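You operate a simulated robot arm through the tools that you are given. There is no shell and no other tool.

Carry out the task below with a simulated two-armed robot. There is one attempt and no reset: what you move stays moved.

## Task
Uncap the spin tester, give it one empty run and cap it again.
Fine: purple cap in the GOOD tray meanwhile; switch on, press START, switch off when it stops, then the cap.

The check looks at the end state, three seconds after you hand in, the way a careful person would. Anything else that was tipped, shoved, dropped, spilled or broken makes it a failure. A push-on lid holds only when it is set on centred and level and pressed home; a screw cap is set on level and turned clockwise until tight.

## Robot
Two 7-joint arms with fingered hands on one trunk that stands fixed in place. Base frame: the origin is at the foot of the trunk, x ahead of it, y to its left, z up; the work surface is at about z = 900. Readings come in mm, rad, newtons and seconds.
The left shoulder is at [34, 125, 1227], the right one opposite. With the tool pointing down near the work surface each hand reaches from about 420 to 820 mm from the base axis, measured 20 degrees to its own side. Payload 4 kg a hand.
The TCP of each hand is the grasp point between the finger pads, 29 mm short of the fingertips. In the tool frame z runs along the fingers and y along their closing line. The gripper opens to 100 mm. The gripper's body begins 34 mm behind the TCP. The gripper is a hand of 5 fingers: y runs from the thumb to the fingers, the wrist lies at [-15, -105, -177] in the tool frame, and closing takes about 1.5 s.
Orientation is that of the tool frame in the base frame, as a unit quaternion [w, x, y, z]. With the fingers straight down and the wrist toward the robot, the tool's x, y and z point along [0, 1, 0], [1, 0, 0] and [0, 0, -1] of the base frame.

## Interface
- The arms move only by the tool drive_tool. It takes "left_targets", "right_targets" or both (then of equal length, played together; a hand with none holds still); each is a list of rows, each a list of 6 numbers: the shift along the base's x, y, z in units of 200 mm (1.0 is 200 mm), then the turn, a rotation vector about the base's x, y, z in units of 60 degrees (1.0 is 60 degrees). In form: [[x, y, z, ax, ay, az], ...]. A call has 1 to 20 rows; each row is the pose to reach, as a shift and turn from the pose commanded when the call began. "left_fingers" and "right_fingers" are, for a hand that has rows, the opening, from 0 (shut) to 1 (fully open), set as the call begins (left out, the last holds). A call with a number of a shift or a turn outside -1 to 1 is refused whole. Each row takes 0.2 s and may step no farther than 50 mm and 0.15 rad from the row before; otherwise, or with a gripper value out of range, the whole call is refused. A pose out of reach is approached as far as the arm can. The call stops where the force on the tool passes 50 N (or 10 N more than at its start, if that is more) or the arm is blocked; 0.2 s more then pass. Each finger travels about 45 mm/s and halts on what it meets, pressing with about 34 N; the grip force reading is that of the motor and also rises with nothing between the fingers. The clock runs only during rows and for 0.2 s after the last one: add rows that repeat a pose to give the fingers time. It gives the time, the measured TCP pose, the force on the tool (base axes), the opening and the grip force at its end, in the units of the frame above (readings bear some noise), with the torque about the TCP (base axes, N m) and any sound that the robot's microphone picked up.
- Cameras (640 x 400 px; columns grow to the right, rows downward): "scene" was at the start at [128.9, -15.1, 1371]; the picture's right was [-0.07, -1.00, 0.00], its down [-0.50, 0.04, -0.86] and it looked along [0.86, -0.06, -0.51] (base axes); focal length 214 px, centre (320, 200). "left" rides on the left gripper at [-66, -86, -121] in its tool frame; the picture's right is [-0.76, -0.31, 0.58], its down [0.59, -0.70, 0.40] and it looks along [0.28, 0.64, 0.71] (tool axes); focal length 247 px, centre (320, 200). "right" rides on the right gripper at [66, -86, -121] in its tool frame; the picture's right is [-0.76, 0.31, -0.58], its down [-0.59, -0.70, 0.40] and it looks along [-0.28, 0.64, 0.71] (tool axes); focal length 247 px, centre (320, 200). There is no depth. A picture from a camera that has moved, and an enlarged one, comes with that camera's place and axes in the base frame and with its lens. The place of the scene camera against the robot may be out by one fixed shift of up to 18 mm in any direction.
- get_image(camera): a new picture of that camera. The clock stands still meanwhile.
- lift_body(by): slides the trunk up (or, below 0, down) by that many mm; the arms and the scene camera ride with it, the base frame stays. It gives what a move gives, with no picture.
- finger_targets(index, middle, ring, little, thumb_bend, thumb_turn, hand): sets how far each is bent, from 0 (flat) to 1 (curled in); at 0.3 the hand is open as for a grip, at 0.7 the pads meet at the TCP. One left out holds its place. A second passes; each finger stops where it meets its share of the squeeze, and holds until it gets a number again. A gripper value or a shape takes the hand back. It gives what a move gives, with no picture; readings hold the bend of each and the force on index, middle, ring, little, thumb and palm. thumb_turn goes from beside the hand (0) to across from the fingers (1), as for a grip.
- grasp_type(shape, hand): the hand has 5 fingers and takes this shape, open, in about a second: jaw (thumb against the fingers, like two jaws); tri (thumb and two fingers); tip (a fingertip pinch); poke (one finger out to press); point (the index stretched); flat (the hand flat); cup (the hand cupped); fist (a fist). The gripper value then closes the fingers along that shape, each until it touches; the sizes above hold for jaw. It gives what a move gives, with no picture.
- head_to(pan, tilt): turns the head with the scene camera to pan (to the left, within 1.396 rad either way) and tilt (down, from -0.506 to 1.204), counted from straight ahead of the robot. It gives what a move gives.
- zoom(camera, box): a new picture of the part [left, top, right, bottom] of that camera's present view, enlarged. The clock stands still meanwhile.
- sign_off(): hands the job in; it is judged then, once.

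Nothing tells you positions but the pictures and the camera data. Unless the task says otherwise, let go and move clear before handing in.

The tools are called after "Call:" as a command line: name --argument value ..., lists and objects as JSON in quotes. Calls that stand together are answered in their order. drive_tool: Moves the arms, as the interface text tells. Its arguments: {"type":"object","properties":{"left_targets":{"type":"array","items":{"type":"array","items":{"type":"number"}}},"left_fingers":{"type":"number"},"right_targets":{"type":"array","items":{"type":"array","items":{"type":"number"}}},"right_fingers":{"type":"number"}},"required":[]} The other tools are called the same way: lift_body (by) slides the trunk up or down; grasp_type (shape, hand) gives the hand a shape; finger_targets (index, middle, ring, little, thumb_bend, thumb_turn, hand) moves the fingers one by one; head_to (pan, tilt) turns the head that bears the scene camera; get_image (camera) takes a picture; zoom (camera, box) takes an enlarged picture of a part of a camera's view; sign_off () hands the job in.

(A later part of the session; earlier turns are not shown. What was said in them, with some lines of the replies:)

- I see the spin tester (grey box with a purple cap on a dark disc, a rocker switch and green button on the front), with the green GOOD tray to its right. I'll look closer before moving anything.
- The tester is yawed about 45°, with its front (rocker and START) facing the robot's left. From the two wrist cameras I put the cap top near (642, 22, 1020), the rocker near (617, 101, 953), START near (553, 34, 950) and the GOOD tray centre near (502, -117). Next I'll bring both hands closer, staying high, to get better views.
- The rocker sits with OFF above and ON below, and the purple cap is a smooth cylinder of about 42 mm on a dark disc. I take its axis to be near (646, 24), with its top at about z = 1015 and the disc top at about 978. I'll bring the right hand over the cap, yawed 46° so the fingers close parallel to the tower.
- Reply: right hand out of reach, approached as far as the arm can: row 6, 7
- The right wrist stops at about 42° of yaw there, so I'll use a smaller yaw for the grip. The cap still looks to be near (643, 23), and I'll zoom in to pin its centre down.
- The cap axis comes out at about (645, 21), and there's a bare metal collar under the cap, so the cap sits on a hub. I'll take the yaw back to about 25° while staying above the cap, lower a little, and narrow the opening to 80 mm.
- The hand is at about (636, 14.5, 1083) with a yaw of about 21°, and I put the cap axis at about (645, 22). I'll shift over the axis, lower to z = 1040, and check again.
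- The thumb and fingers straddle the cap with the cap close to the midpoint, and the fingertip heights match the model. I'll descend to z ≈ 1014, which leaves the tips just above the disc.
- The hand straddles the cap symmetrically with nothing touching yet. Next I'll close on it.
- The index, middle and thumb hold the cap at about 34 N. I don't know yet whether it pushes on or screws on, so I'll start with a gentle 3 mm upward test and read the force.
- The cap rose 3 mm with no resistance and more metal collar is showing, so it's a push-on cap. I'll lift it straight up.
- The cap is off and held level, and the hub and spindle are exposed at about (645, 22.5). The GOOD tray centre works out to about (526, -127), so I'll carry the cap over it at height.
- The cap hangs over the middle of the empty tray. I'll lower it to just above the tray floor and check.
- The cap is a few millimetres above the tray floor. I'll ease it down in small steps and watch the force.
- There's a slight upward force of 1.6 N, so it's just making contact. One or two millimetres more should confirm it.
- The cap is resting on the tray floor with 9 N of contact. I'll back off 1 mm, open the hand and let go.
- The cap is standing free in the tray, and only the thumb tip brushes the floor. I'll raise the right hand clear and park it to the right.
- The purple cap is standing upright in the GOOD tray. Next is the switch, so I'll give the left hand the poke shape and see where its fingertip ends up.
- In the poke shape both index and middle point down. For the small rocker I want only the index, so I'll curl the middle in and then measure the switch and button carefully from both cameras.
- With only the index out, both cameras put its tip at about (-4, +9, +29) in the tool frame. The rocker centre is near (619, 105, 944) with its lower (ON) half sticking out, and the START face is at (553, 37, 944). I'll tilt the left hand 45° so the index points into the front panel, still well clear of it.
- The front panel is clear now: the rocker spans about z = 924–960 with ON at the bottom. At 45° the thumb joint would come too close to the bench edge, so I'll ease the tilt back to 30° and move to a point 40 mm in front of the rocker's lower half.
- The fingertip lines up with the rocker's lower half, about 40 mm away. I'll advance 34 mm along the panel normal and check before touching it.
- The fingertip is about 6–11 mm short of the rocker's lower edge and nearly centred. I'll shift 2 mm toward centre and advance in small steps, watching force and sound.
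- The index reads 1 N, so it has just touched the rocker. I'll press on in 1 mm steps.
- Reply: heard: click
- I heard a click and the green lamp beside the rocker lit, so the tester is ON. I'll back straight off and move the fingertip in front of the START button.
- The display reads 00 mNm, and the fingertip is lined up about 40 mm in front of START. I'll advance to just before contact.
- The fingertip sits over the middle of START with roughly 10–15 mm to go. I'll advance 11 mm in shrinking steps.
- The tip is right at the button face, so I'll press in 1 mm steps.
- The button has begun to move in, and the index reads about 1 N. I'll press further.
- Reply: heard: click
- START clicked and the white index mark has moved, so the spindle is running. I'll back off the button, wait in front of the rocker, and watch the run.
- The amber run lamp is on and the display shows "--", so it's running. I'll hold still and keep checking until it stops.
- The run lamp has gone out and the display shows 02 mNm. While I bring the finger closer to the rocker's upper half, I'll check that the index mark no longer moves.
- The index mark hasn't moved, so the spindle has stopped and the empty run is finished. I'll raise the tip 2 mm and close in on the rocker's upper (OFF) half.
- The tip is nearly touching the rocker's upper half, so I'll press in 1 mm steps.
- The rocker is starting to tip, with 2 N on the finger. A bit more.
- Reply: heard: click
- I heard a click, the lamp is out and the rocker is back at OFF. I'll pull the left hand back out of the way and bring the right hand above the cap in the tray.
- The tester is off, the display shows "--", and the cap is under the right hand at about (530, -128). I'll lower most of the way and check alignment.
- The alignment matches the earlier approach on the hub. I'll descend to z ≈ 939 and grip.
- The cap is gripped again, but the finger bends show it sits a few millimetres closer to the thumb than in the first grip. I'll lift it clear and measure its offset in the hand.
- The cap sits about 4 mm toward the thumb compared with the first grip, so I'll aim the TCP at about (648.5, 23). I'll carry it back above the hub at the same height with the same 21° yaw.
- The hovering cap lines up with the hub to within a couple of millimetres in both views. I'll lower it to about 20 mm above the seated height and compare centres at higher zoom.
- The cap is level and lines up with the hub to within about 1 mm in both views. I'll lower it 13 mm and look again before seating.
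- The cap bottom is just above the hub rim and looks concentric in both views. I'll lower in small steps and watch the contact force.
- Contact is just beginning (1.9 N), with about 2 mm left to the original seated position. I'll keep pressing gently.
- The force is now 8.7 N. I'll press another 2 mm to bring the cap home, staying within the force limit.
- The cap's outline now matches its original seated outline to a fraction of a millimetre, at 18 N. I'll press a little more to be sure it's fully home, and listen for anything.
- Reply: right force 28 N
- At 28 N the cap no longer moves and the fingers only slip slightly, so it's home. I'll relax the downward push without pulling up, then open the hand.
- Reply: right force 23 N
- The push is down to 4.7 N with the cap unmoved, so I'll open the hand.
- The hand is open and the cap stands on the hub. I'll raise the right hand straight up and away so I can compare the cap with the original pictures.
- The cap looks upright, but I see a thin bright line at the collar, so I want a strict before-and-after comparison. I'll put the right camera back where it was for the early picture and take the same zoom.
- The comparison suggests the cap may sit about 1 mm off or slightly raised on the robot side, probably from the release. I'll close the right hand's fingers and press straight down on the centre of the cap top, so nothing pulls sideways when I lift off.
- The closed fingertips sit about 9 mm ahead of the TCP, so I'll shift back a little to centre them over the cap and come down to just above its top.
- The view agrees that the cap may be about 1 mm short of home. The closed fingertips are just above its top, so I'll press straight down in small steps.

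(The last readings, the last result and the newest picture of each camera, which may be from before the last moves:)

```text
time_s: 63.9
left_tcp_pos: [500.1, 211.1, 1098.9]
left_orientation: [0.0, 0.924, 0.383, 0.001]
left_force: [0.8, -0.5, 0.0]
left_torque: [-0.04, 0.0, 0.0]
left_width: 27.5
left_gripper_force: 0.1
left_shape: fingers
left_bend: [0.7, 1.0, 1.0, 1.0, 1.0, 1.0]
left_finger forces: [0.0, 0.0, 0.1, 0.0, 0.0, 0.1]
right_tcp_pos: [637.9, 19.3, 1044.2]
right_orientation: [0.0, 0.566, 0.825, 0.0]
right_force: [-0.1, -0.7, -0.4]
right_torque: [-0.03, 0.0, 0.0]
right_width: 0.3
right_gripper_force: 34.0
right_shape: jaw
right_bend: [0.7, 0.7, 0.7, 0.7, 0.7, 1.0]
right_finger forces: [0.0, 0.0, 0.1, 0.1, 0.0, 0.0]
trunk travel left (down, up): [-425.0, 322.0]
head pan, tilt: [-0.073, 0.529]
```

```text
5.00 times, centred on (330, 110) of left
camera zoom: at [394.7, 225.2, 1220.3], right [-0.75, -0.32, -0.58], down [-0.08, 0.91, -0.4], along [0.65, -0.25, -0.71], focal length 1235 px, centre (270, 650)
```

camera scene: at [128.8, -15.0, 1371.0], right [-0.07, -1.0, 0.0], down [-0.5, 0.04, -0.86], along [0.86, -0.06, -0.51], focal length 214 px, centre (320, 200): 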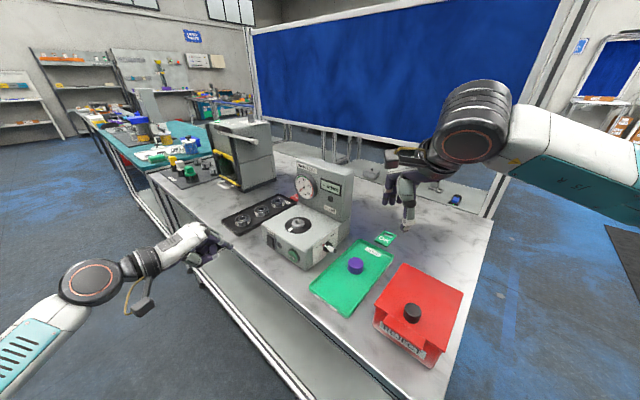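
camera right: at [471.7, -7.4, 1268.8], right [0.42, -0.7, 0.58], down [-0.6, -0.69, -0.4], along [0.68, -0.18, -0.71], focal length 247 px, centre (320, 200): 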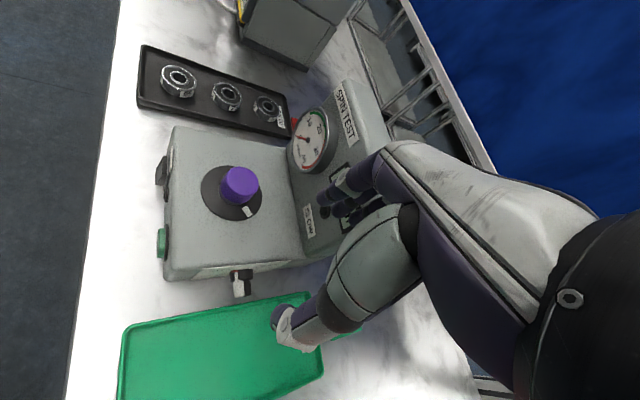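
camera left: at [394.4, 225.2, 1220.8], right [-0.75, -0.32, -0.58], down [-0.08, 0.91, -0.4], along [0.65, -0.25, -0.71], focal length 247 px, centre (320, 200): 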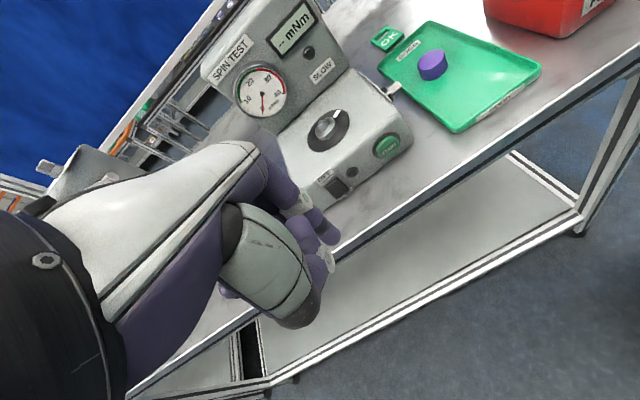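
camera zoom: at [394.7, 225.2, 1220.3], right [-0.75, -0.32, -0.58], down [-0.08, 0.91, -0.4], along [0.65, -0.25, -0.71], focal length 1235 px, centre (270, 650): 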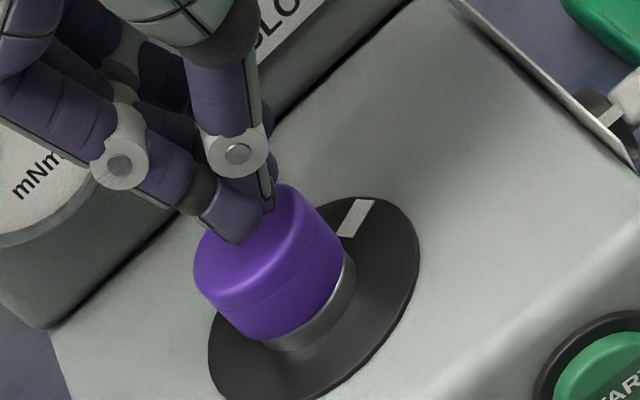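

Call:
drive_tool --right_targets '[[0, 0, -0.005, 0, 0, 0], [0, 0, -0.01, 0, 0, 0], [0, 0, -0.015, 0, 0, 0]]'

```text
time_s: 64.7
left_tcp_pos: [500.3, 211.3, 1097.9]
left_orientation: [0.0, 0.924, 0.382, 0.0]
left_force: [0.2, -0.3, 0.7]
left_torque: [0.02, 0.0, 0.0]
left_width: 27.6
left_gripper_force: 0.0
left_shape: fingers
left_bend: [0.7, 1.0, 1.0, 1.0, 1.0, 1.0]
left_finger forces: [0.1, 0.0, 0.0, 0.0, 0.0, 0.1]
right_tcp_pos: [638.1, 19.6, 1040.5]
right_orientation: [0.0, 0.566, 0.824, 0.0]
right_force: [0.3, 0.1, -0.7]
right_torque: [-0.05, -0.03, 0.01]
right_width: 0.0
right_gripper_force: 34.0
right_shape: jaw
right_bend: [0.7, 0.7, 0.7, 0.7, 0.7, 1.0]
right_finger forces: [0.0, 0.0, 0.0, 0.0, 0.1, 0.1]
trunk travel left (down, up): [-425.0, 322.0]
head pan, tilt: [-0.073, 0.529]
```

Call:
drive_tool --right_targets '[[0, 0, -0.005, 0, 0, 0], [0, 0, -0.01, 0, 0, 0], [0, 0, -0.015, 0, 0, 0]]'

Call:
zoom --camera "left" --box '[280, 70, 380, 150]'

Call:
zoom --camera "scene" --box '[270, 185, 330, 235]'

```text
time_s: 65.5
left_tcp_pos: [501.6, 210.7, 1099.2]
left_orientation: [0.0, 0.924, 0.383, 0.001]
left_force: [0.9, -0.1, -0.6]
left_torque: [-0.02, 0.02, -0.02]
left_width: 27.5
left_gripper_force: 0.1
left_shape: fingers
left_bend: [0.7, 1.0, 1.0, 1.0, 1.0, 1.0]
left_finger forces: [0.0, 0.0, 0.1, 0.1, 0.1, 0.1]
right_tcp_pos: [638.5, 18.9, 1039.1]
right_orientation: [0.001, 0.566, 0.824, 0.0]
right_force: [1.1, 0.5, 8.3]
right_torque: [-0.06, -0.07, -0.02]
right_width: 0.0
right_gripper_force: 33.8
right_shape: jaw
right_bend: [0.7, 0.7, 0.7, 0.7, 0.7, 1.0]
right_finger forces: [0.0, 0.1, 0.0, 0.0, 0.0, 0.1]
trunk travel left (down, up): [-425.0, 322.0]
head pan, tilt: [-0.073, 0.529]
```

```text
5.00 times, centred on (330, 110) of left
camera zoom: at [394.1, 225.3, 1220.7], right [-0.75, -0.32, -0.58], down [-0.08, 0.91, -0.4], along [0.65, -0.25, -0.71], focal length 1235 px, centre (270, 650)
```

zoom: 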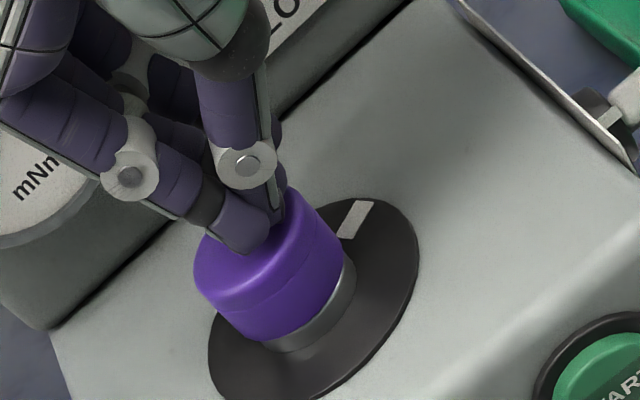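

```text
8.00 times, centred on (300, 210) of scene
camera zoom: at [128.3, -15.0, 1371.1], right [-0.07, -1.0, 0.0], down [-0.5, 0.04, -0.86], along [0.86, -0.06, -0.51], focal length 1716 px, centre (480, 120)
```

zoom: 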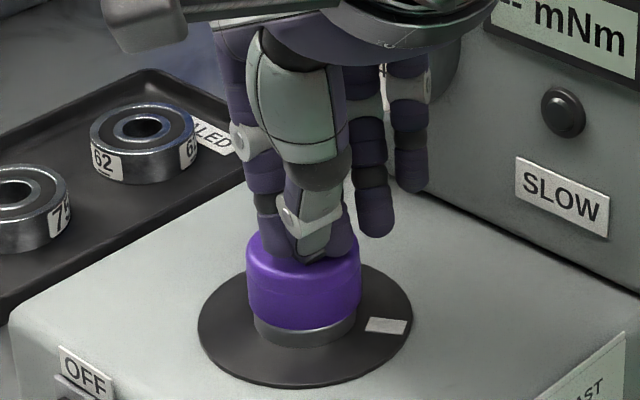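

Contact at 8 N. I'll keep pressing in 1 mm steps toward about 30 N.

Call:
drive_tool --right_targets '[[0, 0, -0.005, 0, 0, 0], [0, 0, -0.01, 0, 0, 0], [0, 0, -0.015, 0, 0, 0]]'

Call:
zoom --camera "left" --box '[280, 70, 380, 150]'

Call:
zoom --camera "scene" --box '[270, 185, 330, 235]'

```text
time_s: 66.3
left_tcp_pos: [500.1, 211.3, 1098.4]
left_orientation: [0.0, 0.924, 0.384, 0.0]
left_force: [-1.1, 0.6, -0.1]
left_torque: [0.03, 0.0, -0.02]
left_width: 27.9
left_gripper_force: 0.1
left_shape: fingers
left_bend: [0.7, 1.0, 1.0, 1.0, 1.0, 1.0]
left_finger forces: [0.1, 0.0, 0.1, 0.0, 0.0, 0.1]
right_tcp_pos: [638.4, 18.5, 1038.9]
right_orientation: [0.002, 0.566, 0.825, 0.004]
right_force: [7.1, -0.2, 25.8]
right_torque: [-0.13, -0.3, 0.05]
right_width: 0.0
right_gripper_force: 34.4
right_shape: jaw
right_bend: [0.7, 0.7, 0.7, 0.7, 0.7, 1.0]
right_finger forces: [0.0, 38.0, 0.1, 0.1, 0.0, 0.0]
trunk travel left (down, up): [-425.0, 322.0]
head pan, tilt: [-0.073, 0.529]
```

```text
5.00 times, centred on (330, 110) of left
camera zoom: at [393.3, 225.2, 1221.1], right [-0.75, -0.32, -0.58], down [-0.08, 0.91, -0.4], along [0.65, -0.25, -0.71], focal length 1235 px, centre (270, 650)
```

zoom: 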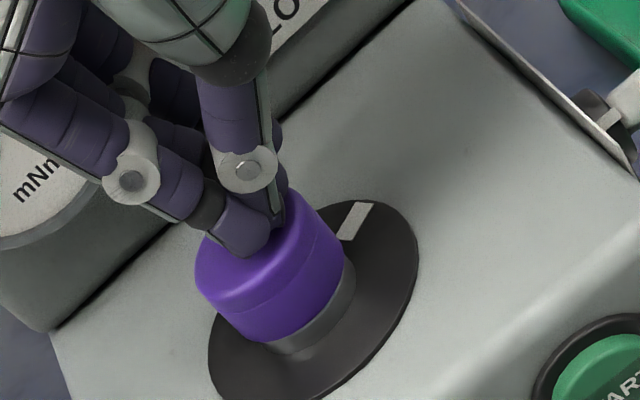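

```text
8.00 times, centred on (300, 210) of scene
camera zoom: at [127.4, -15.0, 1371.4], right [-0.07, -1.0, 0.0], down [-0.5, 0.04, -0.86], along [0.86, -0.06, -0.5], focal length 1716 px, centre (480, 120)
```

zoom: 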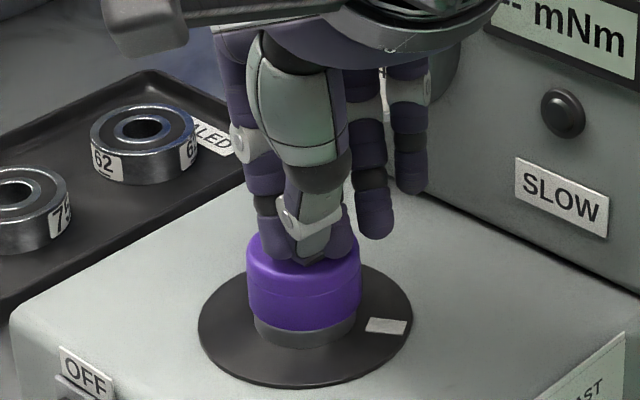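

The top press is at 26 N and the bright gap line at the collar is gone. I'll add a little more, then lift straight off.

Call:
drive_tool --right_targets '[[0, 0, -0.005, 0, 0, 0], [0, 0, -0.008, 0, 0, 0], [0, 0, -0.008, 0, 0, 0]]'

Call:
zoom --camera "left" --box '[280, 70, 380, 150]'

Call:
zoom --camera "scene" --box '[290, 200, 330, 235]'

```text
time_s: 67.1
left_tcp_pos: [499.7, 210.6, 1098.9]
left_orientation: [0.0, 0.924, 0.384, 0.0]
left_force: [0.7, 0.2, -0.1]
left_torque: [0.03, 0.01, 0.01]
left_width: 27.5
left_gripper_force: 0.2
left_shape: fingers
left_bend: [0.7, 1.0, 1.0, 1.0, 1.0, 1.0]
left_finger forces: [0.0, 0.0, 0.0, 0.0, 0.0, 0.0]
right_tcp_pos: [638.0, 20.8, 1038.1]
right_orientation: [0.002, 0.566, 0.824, 0.004]
right_force: [8.4, -1.5, 31.3]
right_torque: [-0.21, -0.34, 0.06]
right_width: 0.1
right_gripper_force: 34.6
right_shape: jaw
right_bend: [0.7, 0.7, 0.7, 0.7, 0.7, 1.0]
right_finger forces: [0.0, 40.8, 0.0, 0.1, 0.1, 0.1]
trunk travel left (down, up): [-425.0, 322.0]
head pan, tilt: [-0.073, 0.529]
```

```text
5.00 times, centred on (330, 110) of left
camera zoom: at [392.9, 225.0, 1221.2], right [-0.75, -0.32, -0.58], down [-0.08, 0.91, -0.4], along [0.65, -0.25, -0.71], focal length 1235 px, centre (270, 650)
```

zoom: 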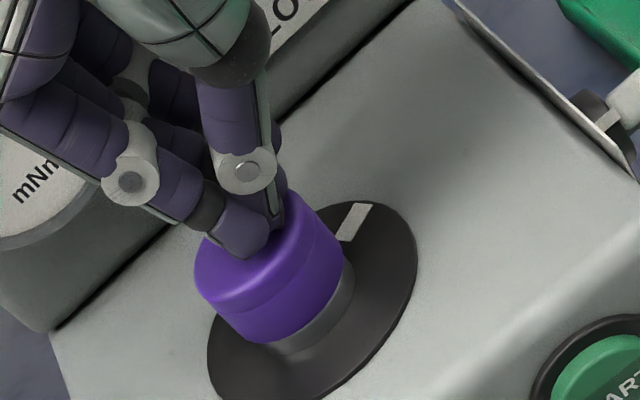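

```text
11.43 times, centred on (310, 218) of scene
camera zoom: at [126.9, -15.3, 1371.3], right [-0.07, -1.0, 0.0], down [-0.5, 0.04, -0.86], along [0.86, -0.06, -0.5], focal length 2451 px, centre (434, 0)
```

zoom: 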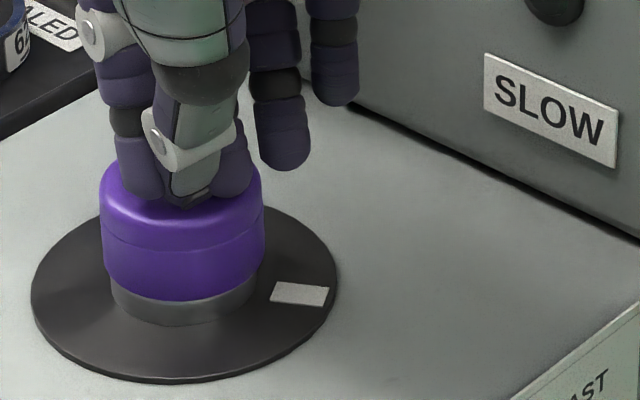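

The bright gap line is gone and the cap sits evenly over the collar at 31 N. I'll lift straight up slowly and recheck.

Call:
drive_tool --right_targets '[[0, 0, 0.01, 0, 0, 0], [0, 0, 0.02, 0, 0, 0], [0, 0, 0.035, 0, 0, 0], [0, 0, 0.06, 0, 0, 0], [0, 0, 0.12, 0, 0, 0], [0, 0, 0.25, 0, 0, 0], [0, 0, 0.4, 0, 0, 0]]'

Call:
zoom --camera "left" --box '[300, 95, 360, 145]'

Call:
zoom --camera "scene" --box '[290, 200, 330, 235]'

Call:
zoom --camera "left" --box '[280, 90, 380, 160]'

```text
time_s: 68.7
left_tcp_pos: [502.0, 210.7, 1098.9]
left_orientation: [-0.001, 0.924, 0.383, -0.001]
left_force: [0.1, -0.2, -0.2]
left_torque: [0.03, -0.01, -0.01]
left_width: 27.5
left_gripper_force: 0.1
left_shape: fingers
left_bend: [0.7, 1.0, 1.0, 1.0, 1.0, 1.0]
left_finger forces: [0.0, 0.1, 0.0, 0.0, 0.1, 0.0]
right_tcp_pos: [637.1, 19.2, 1113.4]
right_orientation: [-0.001, 0.566, 0.824, -0.001]
right_force: [0.5, 0.1, -0.1]
right_torque: [0.03, -0.02, 0.0]
right_width: 0.0
right_gripper_force: 34.3
right_shape: jaw
right_bend: [0.7, 0.7, 0.7, 0.7, 0.7, 1.0]
right_finger forces: [0.0, 0.1, 0.1, 0.0, 0.0, 0.0]
trunk travel left (down, up): [-425.0, 322.0]
head pan, tilt: [-0.073, 0.529]
```

```text
8.00 times, centred on (330, 120) of left
camera zoom: at [394.3, 225.4, 1220.4], right [-0.75, -0.32, -0.58], down [-0.08, 0.91, -0.4], along [0.65, -0.25, -0.71], focal length 1976 px, centre (240, 840)
```

zoom: 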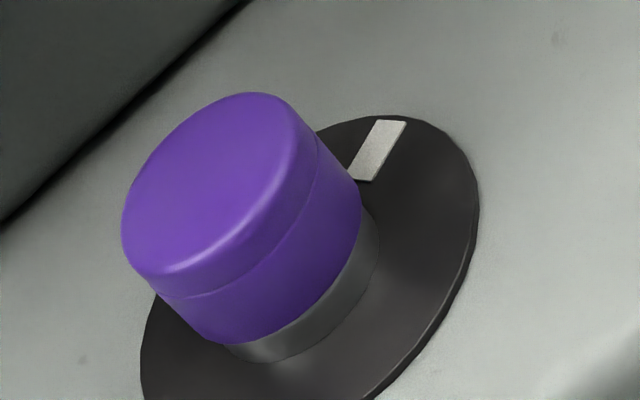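

```text
11.43 times, centred on (310, 218) of scene
camera zoom: at [128.6, -14.9, 1371.0], right [-0.07, -1.0, 0.0], down [-0.5, 0.04, -0.86], along [0.86, -0.06, -0.51], focal length 2451 px, centre (434, 0)
```

zoom: 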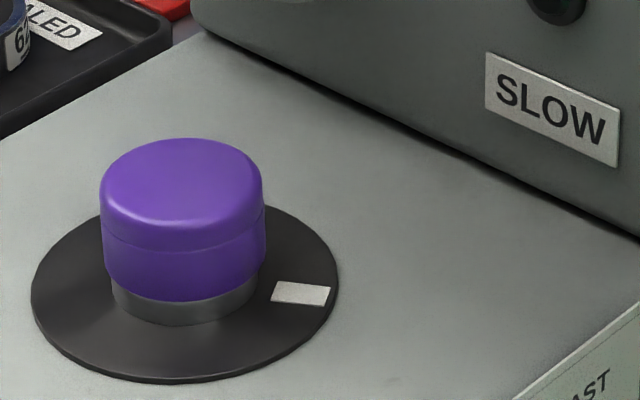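

```text
5.71 times, centred on (330, 125) of left
camera zoom: at [394.3, 225.4, 1220.4], right [-0.75, -0.32, -0.58], down [-0.08, 0.91, -0.4], along [0.65, -0.25, -0.71], focal length 1411 px, centre (263, 629)
```

zoom: 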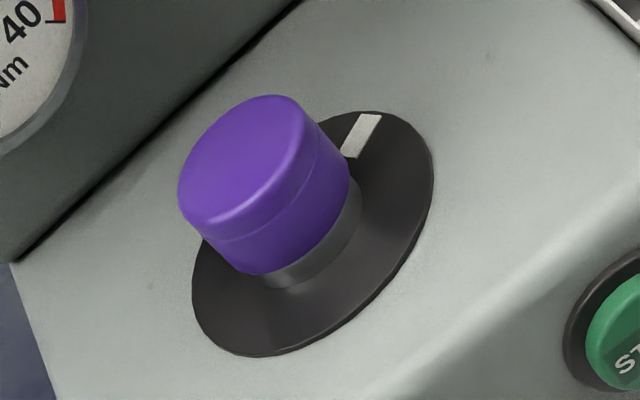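

The cap outline relative to the disc now matches the original to about half a millimetre: level, with even overhang on both sides and no gap. I'll withdraw both hands clear of the bench and do a final check.

Call:
drive_tool --right_targets '[[0, 0, 0.15, 0, 0, 0], [0, 0, 0.3, 0, 0, 0], [-0.12, -0.15, 0.35, 0, 0, -0.06], [-0.25, -0.31, 0.4, 0, 0, -0.12], [-0.38, -0.47, 0.43, 0, 0, -0.18], [-0.5, -0.63, 0.46, 0, 0, -0.24], [-0.62, -0.79, 0.48, 0, 0, -0.3], [-0.75, -0.95, 0.5, 0, 0, -0.35]]' --left_targets '[[-0.03, 0.03, 0.1, 0, 0, 0], [-0.06, 0.06, 0.2, 0, 0, 0], [-0.09, 0.09, 0.3, 0, 0, 0], [-0.12, 0.12, 0.4, 0, 0, 0], [-0.15, 0.16, 0.5, 0, 0, 0], [-0.18, 0.2, 0.6, 0, 0, 0], [-0.21, 0.23, 0.7, 0, 0, 0], [-0.25, 0.26, 0.76, 0, 0, 0]]'

Call:
get_image --camera "scene"

Call:
zoom --camera "scene" --box '[200, 140, 420, 280]'

Call:
zoom --camera "scene" --box '[255, 190, 365, 275]'

Call:
get_image --camera "right"

```text
time_s: 70.5
left_tcp_pos: [450.6, 261.6, 1251.8]
left_orientation: [-0.001, 0.923, 0.384, 0.0]
left_force: [-0.7, 0.2, -0.8]
left_torque: [0.04, 0.0, 0.02]
left_width: 27.6
left_gripper_force: 0.1
left_shape: fingers
left_bend: [0.7, 1.0, 1.0, 1.0, 1.0, 1.0]
left_finger forces: [0.0, 0.0, 0.0, 0.0, 0.1, 0.0]
right_tcp_pos: [487.0, -171.2, 1214.2]
right_orientation: [0.0, 0.707, 0.707, 0.0]
right_force: [-0.8, -0.4, -0.6]
right_torque: [0.0, 0.0, -0.01]
right_width: 0.0
right_gripper_force: 33.6
right_shape: jaw
right_bend: [0.7, 0.7, 0.7, 0.7, 0.7, 1.0]
right_finger forces: [0.0, 0.0, 0.0, 0.0, 0.1, 0.0]
trunk travel left (down, up): [-425.0, 322.0]
head pan, tilt: [-0.073, 0.529]
```

```text
taken
camera scene: at [127.9, -15.7, 1371.1], right [-0.07, -1.0, 0.0], down [-0.5, 0.04, -0.86], along [0.86, -0.06, -0.5], focal length 214 px, centre (320, 200)
```

scene: 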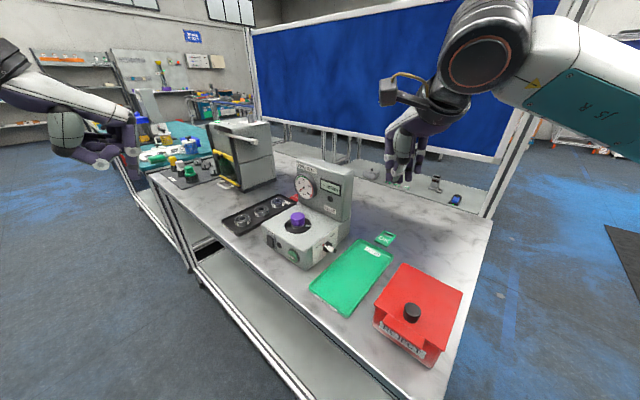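

```text
2.86 times, centred on (310, 210) of scene
camera zoom: at [127.9, -15.7, 1371.1], right [-0.07, -1.0, 0.0], down [-0.5, 0.04, -0.86], along [0.86, -0.06, -0.5], focal length 613 px, centre (349, 171)
```

zoom: 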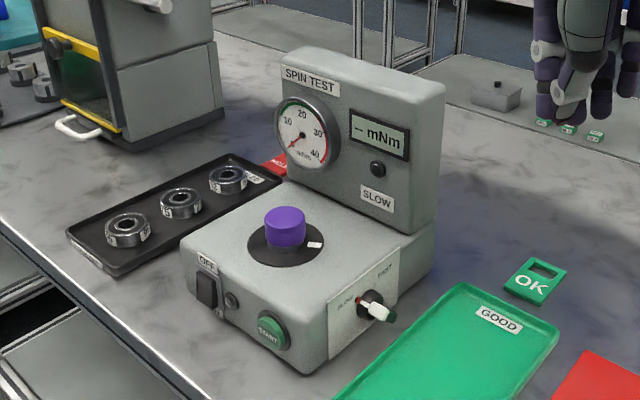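

```text
4.71 times, centred on (310, 232) of scene
camera zoom: at [127.9, -15.7, 1371.1], right [-0.07, -1.0, 0.0], down [-0.5, 0.04, -0.86], along [0.86, -0.06, -0.5], focal length 1009 px, centre (367, 47)
```

zoom: 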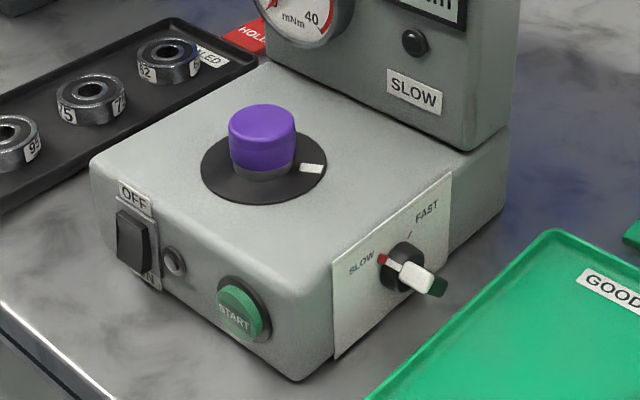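

```text
taken
camera right: at [400.3, -105.7, 1334.6], right [0.31, -0.76, 0.58], down [-0.7, -0.59, -0.4], along [0.64, -0.28, -0.71], focal length 247 px, centre (320, 200)
```

right: 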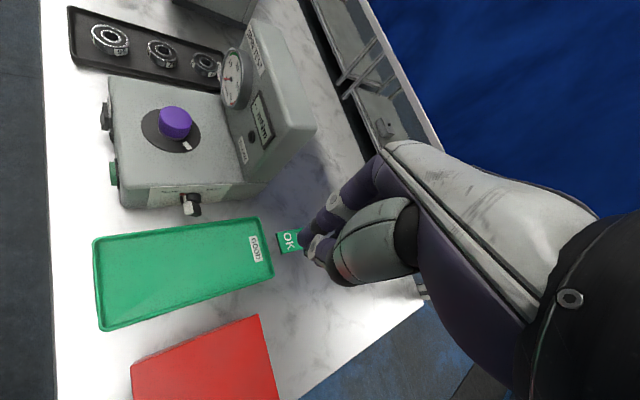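

The tester is off with its lamp dark and the display at "--", and the purple cap is seated level on the hub. The tray, bearings and everything else are where they were, and both hands are clear. I'm handing in.

Call:
sign_off

```text
The job is handed in.
```

The spin tester has had one empty run and its purple cap is back on. The job is handed in, and I haven't seen the check's result.

- **Uncapped:** the cap is push-on. It came off cleanly and stood upright in the GOOD tray during the run.
- **Run:** I switched the rocker on and the green lamp lit. I pressed START once, and the spindle ran under the amber lamp. It stopped by itself, and the display then read 02 mNm.
- **Switched off:** I set the rocker back to OFF only after two pictures showed the spindle no longer moving.
- **Recapped:** after my first release the cap was about 1 mm short of home. I pressed it down again from the top, to about 31 N. Its outline now matches the starting pictures to about half a millimetre, and no gap shows at the collar.

In the last pictures the tester, GOOD tray, bearing tray and REJECT box are where they started, and the SLOW/FAST knob is still on SLOW. Both hands are clear of the bench.
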